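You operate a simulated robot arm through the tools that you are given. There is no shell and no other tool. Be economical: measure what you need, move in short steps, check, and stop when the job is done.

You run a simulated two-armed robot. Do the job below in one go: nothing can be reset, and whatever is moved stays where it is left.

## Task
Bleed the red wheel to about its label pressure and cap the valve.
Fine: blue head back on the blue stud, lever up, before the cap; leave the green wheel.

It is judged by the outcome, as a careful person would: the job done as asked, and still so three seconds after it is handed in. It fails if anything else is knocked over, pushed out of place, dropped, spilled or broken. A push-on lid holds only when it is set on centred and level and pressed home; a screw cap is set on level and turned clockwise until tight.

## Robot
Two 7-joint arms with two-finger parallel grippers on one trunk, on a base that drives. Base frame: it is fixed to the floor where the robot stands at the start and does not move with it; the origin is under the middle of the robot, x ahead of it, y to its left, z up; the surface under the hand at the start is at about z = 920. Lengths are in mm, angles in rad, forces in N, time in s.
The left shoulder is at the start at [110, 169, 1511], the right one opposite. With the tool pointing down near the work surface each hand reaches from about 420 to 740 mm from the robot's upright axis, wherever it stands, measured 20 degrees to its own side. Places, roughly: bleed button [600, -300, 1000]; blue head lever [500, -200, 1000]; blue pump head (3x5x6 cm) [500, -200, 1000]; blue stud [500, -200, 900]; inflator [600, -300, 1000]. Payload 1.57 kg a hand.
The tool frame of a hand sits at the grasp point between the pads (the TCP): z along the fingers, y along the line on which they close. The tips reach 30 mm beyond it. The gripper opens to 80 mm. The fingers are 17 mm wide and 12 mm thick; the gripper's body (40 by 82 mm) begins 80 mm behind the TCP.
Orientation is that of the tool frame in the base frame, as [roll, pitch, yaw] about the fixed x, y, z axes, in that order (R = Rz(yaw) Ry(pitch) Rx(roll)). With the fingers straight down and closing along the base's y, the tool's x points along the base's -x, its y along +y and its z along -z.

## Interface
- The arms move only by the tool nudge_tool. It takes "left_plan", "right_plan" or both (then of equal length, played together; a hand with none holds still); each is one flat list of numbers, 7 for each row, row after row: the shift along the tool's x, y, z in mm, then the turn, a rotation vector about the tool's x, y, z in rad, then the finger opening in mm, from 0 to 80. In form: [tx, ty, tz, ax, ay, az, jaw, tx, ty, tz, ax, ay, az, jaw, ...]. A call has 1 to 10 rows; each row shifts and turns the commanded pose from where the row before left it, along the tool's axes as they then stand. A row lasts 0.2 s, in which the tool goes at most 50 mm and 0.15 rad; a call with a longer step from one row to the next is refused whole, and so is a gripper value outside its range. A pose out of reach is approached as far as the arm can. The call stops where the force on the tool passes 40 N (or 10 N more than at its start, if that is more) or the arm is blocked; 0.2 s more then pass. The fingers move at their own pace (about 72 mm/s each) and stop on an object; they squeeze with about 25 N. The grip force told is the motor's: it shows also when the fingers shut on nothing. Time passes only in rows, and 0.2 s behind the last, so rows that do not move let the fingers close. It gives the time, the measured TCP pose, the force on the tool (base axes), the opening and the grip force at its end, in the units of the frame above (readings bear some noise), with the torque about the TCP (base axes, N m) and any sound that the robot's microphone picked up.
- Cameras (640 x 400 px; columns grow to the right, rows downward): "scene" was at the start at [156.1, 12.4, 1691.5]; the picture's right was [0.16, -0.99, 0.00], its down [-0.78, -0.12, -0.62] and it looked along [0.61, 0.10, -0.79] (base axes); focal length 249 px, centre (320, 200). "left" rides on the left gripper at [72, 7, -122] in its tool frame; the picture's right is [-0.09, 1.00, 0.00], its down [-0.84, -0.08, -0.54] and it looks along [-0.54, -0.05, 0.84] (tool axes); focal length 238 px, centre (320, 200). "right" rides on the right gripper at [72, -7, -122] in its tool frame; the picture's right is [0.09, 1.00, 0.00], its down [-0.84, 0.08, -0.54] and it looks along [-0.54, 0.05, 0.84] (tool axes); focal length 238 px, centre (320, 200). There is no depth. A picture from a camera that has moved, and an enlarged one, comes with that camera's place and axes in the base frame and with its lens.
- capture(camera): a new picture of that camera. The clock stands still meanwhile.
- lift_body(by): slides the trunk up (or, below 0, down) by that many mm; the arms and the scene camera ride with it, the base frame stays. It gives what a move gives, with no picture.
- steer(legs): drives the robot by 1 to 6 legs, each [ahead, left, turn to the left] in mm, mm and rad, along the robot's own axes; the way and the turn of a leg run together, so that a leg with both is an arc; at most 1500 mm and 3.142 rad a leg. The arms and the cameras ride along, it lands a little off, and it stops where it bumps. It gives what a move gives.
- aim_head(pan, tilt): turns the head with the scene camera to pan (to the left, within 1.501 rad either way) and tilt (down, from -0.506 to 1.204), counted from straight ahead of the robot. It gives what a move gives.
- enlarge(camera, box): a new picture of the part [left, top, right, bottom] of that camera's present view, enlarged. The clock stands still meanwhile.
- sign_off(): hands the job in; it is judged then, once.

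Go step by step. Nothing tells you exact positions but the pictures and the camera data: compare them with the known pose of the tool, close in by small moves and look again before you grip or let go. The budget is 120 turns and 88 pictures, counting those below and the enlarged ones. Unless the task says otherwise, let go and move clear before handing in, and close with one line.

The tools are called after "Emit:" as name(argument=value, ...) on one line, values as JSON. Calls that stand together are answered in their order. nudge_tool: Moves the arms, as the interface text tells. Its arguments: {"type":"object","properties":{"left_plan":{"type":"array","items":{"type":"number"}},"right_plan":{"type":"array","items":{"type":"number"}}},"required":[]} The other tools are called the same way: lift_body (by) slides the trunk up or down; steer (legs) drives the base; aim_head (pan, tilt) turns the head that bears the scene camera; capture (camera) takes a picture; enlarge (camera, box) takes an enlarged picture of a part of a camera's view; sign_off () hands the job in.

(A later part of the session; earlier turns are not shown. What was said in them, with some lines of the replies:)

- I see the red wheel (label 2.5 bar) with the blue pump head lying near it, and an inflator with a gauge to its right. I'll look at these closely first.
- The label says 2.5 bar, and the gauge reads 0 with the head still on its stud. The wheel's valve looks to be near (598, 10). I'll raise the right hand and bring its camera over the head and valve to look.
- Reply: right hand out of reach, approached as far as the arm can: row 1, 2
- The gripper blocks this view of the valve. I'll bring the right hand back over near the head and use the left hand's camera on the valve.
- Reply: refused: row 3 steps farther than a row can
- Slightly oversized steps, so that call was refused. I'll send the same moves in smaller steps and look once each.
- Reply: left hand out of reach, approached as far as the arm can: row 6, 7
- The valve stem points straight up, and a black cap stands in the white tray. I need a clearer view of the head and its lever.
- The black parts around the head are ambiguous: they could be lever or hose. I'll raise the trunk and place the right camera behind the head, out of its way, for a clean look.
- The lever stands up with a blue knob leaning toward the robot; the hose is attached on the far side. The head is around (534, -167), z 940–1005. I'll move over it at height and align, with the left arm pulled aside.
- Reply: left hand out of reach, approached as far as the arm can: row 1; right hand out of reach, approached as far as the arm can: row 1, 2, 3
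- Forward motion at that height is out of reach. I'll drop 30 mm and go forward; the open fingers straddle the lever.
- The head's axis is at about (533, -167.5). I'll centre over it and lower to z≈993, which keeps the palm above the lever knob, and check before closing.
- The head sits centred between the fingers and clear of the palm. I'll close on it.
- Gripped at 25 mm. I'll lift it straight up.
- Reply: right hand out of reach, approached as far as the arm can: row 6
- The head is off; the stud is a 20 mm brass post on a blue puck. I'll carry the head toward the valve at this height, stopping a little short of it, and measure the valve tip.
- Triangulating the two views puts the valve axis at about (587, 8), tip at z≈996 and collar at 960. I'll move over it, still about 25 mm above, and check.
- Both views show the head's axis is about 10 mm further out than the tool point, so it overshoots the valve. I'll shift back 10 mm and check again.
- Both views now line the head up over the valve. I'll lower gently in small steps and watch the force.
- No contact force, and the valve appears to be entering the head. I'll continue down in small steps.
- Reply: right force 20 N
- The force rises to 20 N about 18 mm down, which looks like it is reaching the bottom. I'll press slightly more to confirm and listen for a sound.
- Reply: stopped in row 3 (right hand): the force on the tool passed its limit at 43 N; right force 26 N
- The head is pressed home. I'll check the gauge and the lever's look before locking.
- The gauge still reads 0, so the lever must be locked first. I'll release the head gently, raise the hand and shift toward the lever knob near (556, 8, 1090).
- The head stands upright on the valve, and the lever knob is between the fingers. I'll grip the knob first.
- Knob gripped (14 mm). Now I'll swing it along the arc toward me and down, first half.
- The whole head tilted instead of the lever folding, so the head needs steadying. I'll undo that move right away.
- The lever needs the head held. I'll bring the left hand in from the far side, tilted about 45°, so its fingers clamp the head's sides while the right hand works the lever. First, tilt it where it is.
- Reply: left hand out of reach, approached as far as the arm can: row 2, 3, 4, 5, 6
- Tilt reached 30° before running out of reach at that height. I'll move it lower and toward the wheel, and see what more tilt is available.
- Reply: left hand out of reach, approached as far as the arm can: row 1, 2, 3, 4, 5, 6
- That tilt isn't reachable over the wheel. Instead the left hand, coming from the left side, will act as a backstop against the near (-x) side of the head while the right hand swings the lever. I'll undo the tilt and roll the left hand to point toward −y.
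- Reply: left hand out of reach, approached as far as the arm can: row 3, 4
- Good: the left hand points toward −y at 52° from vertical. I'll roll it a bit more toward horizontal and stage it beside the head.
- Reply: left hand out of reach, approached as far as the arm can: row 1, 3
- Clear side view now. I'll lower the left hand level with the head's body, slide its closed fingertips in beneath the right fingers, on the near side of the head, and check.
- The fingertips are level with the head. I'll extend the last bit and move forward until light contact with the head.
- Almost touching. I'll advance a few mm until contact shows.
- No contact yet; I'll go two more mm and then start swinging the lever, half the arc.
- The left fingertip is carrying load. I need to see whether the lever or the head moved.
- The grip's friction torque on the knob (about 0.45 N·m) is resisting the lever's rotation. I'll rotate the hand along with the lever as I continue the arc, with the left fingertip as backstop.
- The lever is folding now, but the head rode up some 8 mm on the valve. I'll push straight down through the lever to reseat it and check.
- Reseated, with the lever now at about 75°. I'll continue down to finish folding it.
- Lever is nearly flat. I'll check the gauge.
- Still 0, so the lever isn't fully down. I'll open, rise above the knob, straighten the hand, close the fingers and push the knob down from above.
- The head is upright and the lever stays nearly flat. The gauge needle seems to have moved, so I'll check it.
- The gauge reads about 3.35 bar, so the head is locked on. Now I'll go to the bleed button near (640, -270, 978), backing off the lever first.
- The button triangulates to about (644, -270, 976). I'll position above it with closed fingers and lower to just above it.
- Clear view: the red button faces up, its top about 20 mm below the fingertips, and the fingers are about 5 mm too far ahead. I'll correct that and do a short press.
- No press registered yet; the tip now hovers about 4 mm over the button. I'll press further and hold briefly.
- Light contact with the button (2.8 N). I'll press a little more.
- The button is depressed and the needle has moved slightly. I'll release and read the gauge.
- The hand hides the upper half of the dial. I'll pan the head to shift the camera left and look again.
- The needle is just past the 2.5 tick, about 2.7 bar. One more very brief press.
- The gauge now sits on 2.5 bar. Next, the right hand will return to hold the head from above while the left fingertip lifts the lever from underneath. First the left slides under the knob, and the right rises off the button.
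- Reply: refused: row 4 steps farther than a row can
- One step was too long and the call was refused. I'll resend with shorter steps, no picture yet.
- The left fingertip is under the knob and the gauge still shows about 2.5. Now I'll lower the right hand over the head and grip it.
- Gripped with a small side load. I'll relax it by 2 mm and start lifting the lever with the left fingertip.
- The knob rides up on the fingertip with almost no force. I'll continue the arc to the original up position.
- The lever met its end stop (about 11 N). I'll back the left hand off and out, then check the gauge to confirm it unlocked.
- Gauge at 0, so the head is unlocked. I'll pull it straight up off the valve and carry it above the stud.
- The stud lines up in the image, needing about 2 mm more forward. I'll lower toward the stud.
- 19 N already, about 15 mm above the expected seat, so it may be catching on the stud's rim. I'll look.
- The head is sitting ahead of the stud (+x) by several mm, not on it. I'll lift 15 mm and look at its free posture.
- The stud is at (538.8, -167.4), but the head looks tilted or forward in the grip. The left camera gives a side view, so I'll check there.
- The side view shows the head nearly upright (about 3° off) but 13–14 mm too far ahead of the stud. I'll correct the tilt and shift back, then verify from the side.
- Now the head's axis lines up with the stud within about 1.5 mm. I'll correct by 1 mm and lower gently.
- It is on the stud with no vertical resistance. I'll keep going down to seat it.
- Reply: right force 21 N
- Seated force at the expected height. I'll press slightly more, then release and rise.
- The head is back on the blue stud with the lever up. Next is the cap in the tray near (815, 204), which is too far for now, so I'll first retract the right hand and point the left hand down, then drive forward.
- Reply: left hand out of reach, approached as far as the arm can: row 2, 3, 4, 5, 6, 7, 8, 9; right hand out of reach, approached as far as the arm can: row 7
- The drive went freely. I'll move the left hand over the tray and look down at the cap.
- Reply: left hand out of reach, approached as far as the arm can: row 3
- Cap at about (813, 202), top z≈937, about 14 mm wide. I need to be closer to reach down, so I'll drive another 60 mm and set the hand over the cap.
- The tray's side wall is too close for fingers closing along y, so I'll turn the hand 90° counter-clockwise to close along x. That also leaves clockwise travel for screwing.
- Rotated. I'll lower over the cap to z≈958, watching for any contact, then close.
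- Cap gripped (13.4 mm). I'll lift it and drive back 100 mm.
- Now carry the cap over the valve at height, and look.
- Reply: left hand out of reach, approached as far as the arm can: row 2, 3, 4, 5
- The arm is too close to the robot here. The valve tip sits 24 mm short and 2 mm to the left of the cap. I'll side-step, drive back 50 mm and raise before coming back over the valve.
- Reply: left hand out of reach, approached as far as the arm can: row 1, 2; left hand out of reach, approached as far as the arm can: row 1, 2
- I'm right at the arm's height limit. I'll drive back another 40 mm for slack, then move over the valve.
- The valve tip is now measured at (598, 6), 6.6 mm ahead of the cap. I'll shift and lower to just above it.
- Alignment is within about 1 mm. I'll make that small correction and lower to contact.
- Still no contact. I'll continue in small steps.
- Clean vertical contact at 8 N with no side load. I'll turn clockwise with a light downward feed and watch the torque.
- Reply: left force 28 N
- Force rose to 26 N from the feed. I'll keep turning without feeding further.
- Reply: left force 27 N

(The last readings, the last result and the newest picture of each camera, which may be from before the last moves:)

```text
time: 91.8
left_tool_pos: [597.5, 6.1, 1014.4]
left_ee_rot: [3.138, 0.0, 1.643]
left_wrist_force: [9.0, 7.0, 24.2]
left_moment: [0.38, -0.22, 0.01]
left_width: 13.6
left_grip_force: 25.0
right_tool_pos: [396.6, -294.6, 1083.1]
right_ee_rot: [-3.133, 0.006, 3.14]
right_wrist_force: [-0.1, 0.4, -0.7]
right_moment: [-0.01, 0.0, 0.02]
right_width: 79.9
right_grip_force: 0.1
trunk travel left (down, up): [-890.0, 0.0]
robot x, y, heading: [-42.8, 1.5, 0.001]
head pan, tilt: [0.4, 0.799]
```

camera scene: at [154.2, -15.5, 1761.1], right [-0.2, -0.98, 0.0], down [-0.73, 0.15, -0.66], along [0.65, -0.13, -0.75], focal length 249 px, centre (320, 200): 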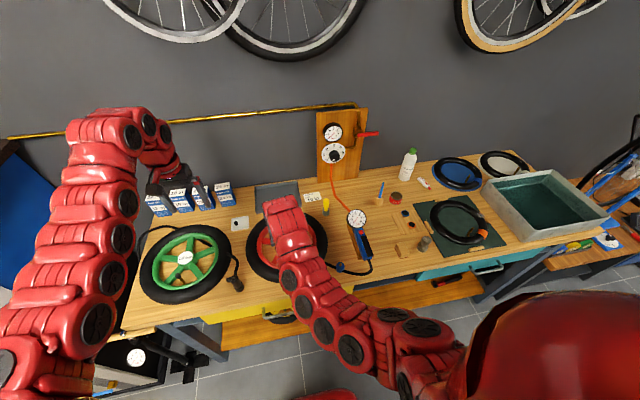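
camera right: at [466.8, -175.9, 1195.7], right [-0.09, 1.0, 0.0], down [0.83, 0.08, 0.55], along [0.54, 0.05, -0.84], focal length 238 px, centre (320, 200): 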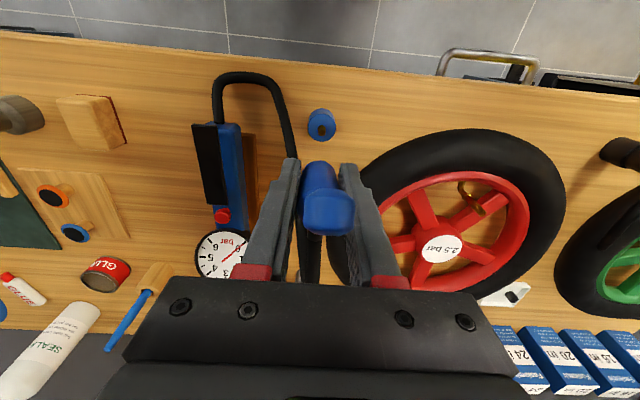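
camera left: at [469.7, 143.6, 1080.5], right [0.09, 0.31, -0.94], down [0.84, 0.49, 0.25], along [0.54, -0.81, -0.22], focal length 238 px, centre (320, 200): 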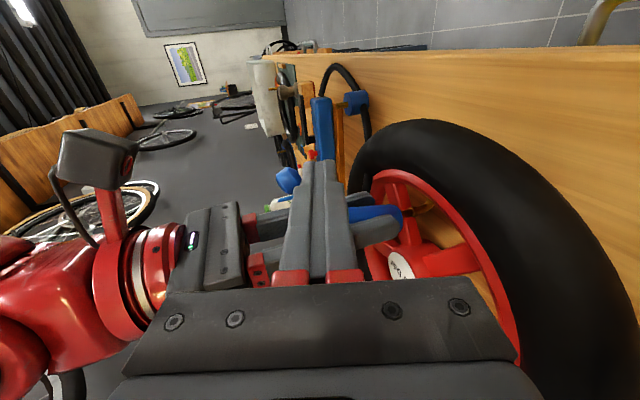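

Torque is still about zero. I'll relieve the side load and continue turning.

Emit:
nudge_tool(left_plan=[0, 0, -0.3, 0, 0, 0.15, 5, 0, 0, -0.3, 0, 0, 0.15, 5, 0, 0, 0, 0, 0, 0.15, 5, 0, 0, 0, 0, 0, 0.15, 5, 0, 0, 0, 0, 0, 0.15, 5, 0, 0, 0, 0, 0, 0.15, 5, 0, 0, 0, 0, 0, 0.15, 5, 0, 0, 0, 0, 0, 0.15, 5])

```text
time: 93.6
left_tool_pos: [598.3, 7.3, 1015.7]
left_ee_rot: [-3.14, -0.003, 0.443]
left_wrist_force: [13.0, 3.3, 13.3]
left_moment: [0.17, -0.43, 0.03]
left_width: 13.1
left_grip_force: 24.4
right_tool_pos: [396.6, -294.9, 1082.9]
right_ee_rot: [-3.136, 0.002, 3.14]
right_wrist_force: [0.1, 0.3, -0.8]
right_moment: [-0.05, 0.02, 0.01]
right_width: 80.3
right_grip_force: 0.1
trunk travel left (down, up): [-890.0, 0.0]
robot x, y, heading: [-50.5, -0.3, -0.002]
head pan, tilt: [0.4, 0.799]
```

I've turned it about 4.2 rad. I'll open, let the cap self-centre, wind the wrist back and regrip for another turn.

Emit:
nudge_tool(left_plan=[0, 0, 0, 0, 0, 0, 26, 0, 0, 0, 0, 0, 0, 26, 0, 0, 0, 0, 0, -0.15, 26, 0, 0, 0, 0, 0, -0.15, 26, 0, 0, 0, 0, 0, -0.15, 26, 0, 0, 0, 0, 0, -0.15, 26, 0, 0, 0, 0, 0, -0.15, 26, 0, 0, 0, 0, 0, -0.15, 26, 0, 0, 0, 0, 0, -0.15, 26, 0, 0, 0, 0, 0, -0.15, 26])

Emit:
nudge_tool(left_plan=[0, 0, 0, 0, 0, -0.15, 26, 0, 0, 0, 0, 0, -0.15, 26, 0, 0, 0, 0, 0, -0.15, 26, 0, 0, 0, 0, 0, -0.15, 26, 0, 0, 0, 0, 0, -0.15, 26, 0, 0, 0, 0, 0, -0.15, 26, 0, 0, 0, 0, 0, -0.15, 26, 0, 0, 0, 0, 0, -0.15, 26, 0, 0, 0, 0, 0, -0.15, 26, 0, 0, 0, 0, 0, -0.15, 26])

Emit:
nudge_tool(left_plan=[0, 0, 0, 0, 0, -0.15, 26, 0, 0, 0, 0, 0, -0.15, 26, 0, 0, 0, 0, 0, -0.15, 26, 0, 0, 0, 0, 0, -0.15, 26, 0, 0, 0, 0, 0, -0.15, 26, 0, 0, 0, 0, 0, -0.15, 26, 0, 0, 0, 0, 0, -0.15, 26, 0, 0, 0, 0, 0, -0.15, 26, 0, 0, 0, 0, 0, -0.15, 26, 0, 0, 0, 0, 0, -0.15, 26])

Emit:
enlarge(camera="left", box=[280, 120, 360, 190])

```text
time: 95.8
left_tool_pos: [597.4, 6.8, 1014.4]
left_ee_rot: [3.141, -0.001, 1.649]
left_wrist_force: [-0.4, -0.1, 1.1]
left_moment: [0.02, 0.01, 0.02]
left_width: 26.0
left_grip_force: 0.0
right_tool_pos: [397.4, -294.5, 1083.3]
right_ee_rot: [-3.137, 0.004, 3.141]
right_wrist_force: [-0.1, -0.4, -1.2]
right_moment: [0.0, 0.03, -0.01]
right_width: 80.2
right_grip_force: 0.0
trunk travel left (down, up): [-890.0, 0.0]
robot x, y, heading: [-46.7, -1.7, 0.001]
head pan, tilt: [0.4, 0.799]
```

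```text
time: 98.0
left_tool_pos: [597.1, 6.4, 1014.9]
left_ee_rot: [-3.142, 0.0, -3.138]
left_wrist_force: [0.3, 0.2, 0.4]
left_moment: [-0.01, 0.03, 0.01]
left_width: 26.0
left_grip_force: 0.1
right_tool_pos: [398.2, -294.7, 1081.7]
right_ee_rot: [-3.137, 0.003, 3.141]
right_wrist_force: [-0.6, 0.3, 0.2]
right_moment: [0.02, 0.03, -0.02]
right_width: 79.9
right_grip_force: 0.0
trunk travel left (down, up): [-890.0, 0.0]
robot x, y, heading: [-44.7, 1.0, -0.004]
head pan, tilt: [0.4, 0.799]
```

```text
time: 100.2
left_tool_pos: [597.2, 5.9, 1016.1]
left_ee_rot: [-3.14, 0.001, -1.638]
left_wrist_force: [-0.2, 0.5, -0.3]
left_moment: [-0.01, 0.0, 0.02]
left_width: 25.9
left_grip_force: 0.3
right_tool_pos: [396.8, -296.2, 1082.2]
right_ee_rot: [-3.136, 0.003, 3.139]
right_wrist_force: [-1.4, 0.0, -0.1]
right_moment: [-0.02, 0.02, 0.0]
right_width: 80.0
right_grip_force: 0.1
trunk travel left (down, up): [-890.0, 0.0]
robot x, y, heading: [-43.9, -2.6, 0.004]
head pan, tilt: [0.4, 0.799]
```

```text
5.71 times, centred on (320, 155) of left
camera zoom: at [586.1, -65.4, 1137.3], right [-0.99, 0.16, 0.0], down [0.13, 0.83, 0.54], along [0.09, 0.54, -0.84], focal length 1362 px, centre (320, 457)
```

zoom: 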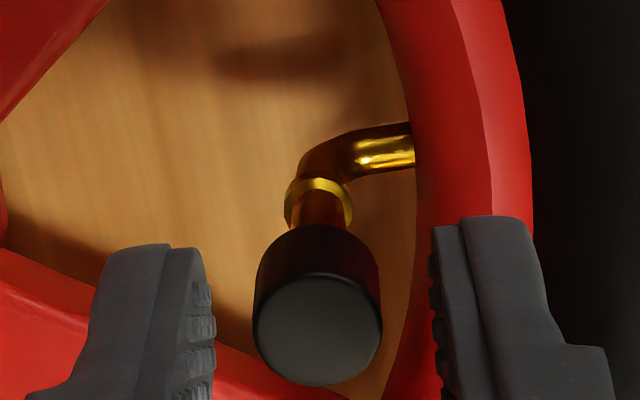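

The cap sits centred and level on the valve. I'll regrip it and continue clockwise with light pressure, feeling for tightness.

Emit:
nudge_tool(left_plan=[0, 0, 0, 0, 0, 0, 5, 0, 0, 0, 0, 0, 0, 5, 0, 0, 0.5, 0, 0, 0.15, 5, 0, 0, 0.3, 0, 0, 0.15, 5, 0, 0, 0, 0, 0, 0.15, 5, 0, 0, 0, 0, 0, 0.15, 5, 0, 0, 0, 0, 0, 0.15, 5, 0, 0, 0, 0, 0, 0.15, 5, 0, 0, 0, 0, 0, 0.15, 5, 0, 0, 0, 0, 0, 0.15, 5])

Emit:
nudge_tool(left_plan=[0, 0, 0, 0, 0, 0.15, 5, 0, 0, 0, 0, 0, 0.15, 5, 0, 0, 0, 0, 0, 0.15, 5, 0, 0, 0, 0, 0, 0.15, 5, 0, 0, 0, 0, 0, 0.15, 5, 0, 0, 0, 0, 0, 0.15, 5, 0, 0, 0, 0, 0, 0.15, 5, 0, 0, 0, 0, 0, 0.15, 5, 0, 0, 0, 0, 0, 0.15, 5, 0, 0, 0, 0, 0, 0.15, 5])

Emit:
nudge_tool(left_plan=[0, 0, 0, 0, 0, 0.15, 5, 0, 0, 0, 0, 0, 0.15, 5, 0, 0, 0, 0, 0, 0.15, 5, 0, 0, 0, 0, 0, 0.15, 5, 0, 0, 0, 0, 0, 0.15, 5, 0, 0, 0, 0, 0, 0.15, 5, 0, 0, 0, 0, 0, 0.15, 5, 0, 0, 0, 0, 0, 0.15, 5, 0, 0, 0, 0, 0, 0.15, 5, 0, 0, 0, 0, 0, 0.15, 5])

```text
time: 102.4
left_tool_pos: [596.7, 5.0, 1014.3]
left_ee_rot: [3.139, 0.003, -2.841]
left_wrist_force: [-1.1, 0.3, 3.5]
left_moment: [0.09, 0.02, 0.13]
left_width: 13.5
left_grip_force: 24.9
right_tool_pos: [397.4, -294.8, 1083.0]
right_ee_rot: [-3.136, 0.006, 3.138]
right_wrist_force: [0.1, -1.1, -0.1]
right_moment: [0.04, 0.02, 0.02]
right_width: 79.9
right_grip_force: 0.1
trunk travel left (down, up): [-890.0, 0.0]
robot x, y, heading: [-43.3, 1.7, 0.001]
head pan, tilt: [0.4, 0.799]
```

```text
time: 104.6
left_tool_pos: [598.1, 5.4, 1013.2]
left_ee_rot: [3.14, 0.0, 1.943]
left_wrist_force: [-1.7, 1.9, 0.9]
left_moment: [0.09, 0.08, 0.22]
left_width: 13.3
left_grip_force: 24.5
right_tool_pos: [397.5, -294.9, 1082.2]
right_ee_rot: [-3.135, 0.004, 3.141]
right_wrist_force: [-0.9, 0.3, 0.7]
right_moment: [-0.02, -0.02, -0.01]
right_width: 80.0
right_grip_force: 0.0
trunk travel left (down, up): [-890.0, 0.0]
robot x, y, heading: [-44.5, -4.6, -0.0]
head pan, tilt: [0.4, 0.799]
```

```text
time: 106.8
left_tool_pos: [597.1, 6.4, 1014.3]
left_ee_rot: [-3.139, -0.002, 0.442]
left_wrist_force: [-0.8, 0.4, 0.4]
left_moment: [0.01, 0.03, 0.22]
left_width: 14.3
left_grip_force: 24.9
right_tool_pos: [398.0, -295.6, 1082.5]
right_ee_rot: [-3.137, 0.002, -3.142]
right_wrist_force: [0.3, 0.8, 0.6]
right_moment: [-0.01, 0.0, -0.03]
right_width: 80.0
right_grip_force: 0.2
trunk travel left (down, up): [-890.0, 0.0]
robot x, y, heading: [-49.1, -0.3, 0.007]
head pan, tilt: [0.4, 0.799]
```

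Torque rose to 0.22 N·m and the fingers began to slip, so the cap is tight. I'll release, move clear and take a final look.

Emit:
nudge_tool(left_plan=[0, 0, 0, 0, 0, 0, 30, 0, 0, 0, 0, 0, 0, 30, 0, 0, -15, 0, 0, 0, 30, 0, 0, -15, 0, 0, 0, 30, 0, 0, -10, 0, 0, 0, 30, 0, 0, 0, 0, 0, 0, 30])

Emit:
capture(camera="left")

```text
time: 108.2
left_tool_pos: [597.7, 6.3, 1052.9]
left_ee_rot: [-3.139, -0.001, 0.443]
left_wrist_force: [0.4, -1.0, -0.2]
left_moment: [-0.01, -0.01, 0.0]
left_width: 29.9
left_grip_force: 0.1
right_tool_pos: [398.1, -294.9, 1083.0]
right_ee_rot: [-3.136, 0.004, 3.139]
right_wrist_force: [-0.2, -0.9, -1.0]
right_moment: [-0.05, 0.01, -0.01]
right_width: 80.0
right_grip_force: 0.0
trunk travel left (down, up): [-890.0, 0.0]
robot x, y, heading: [-47.7, -1.7, -0.0]
head pan, tilt: [0.4, 0.799]
```

```text
refused: no pictures are left
```

There are no pictures left. The hands are clear: the cap is tight on the valve, the blue head is on its stud with the lever up, and the gauge last read about 2.5 bar while the head was locked on. I'll hand it in.

Emit:
sign_off()

```text
The job is handed in.
```

I bled the red wheel to its label pressure, about 2.5 bar on the gauge, put the blue head back on its stud with the lever up, then screwed the valve cap on tight. I didn't touch the green wheel. I had no pictures left to check the finished cap; I judged it tight by feel when the torque rose and the fingers began to slip.
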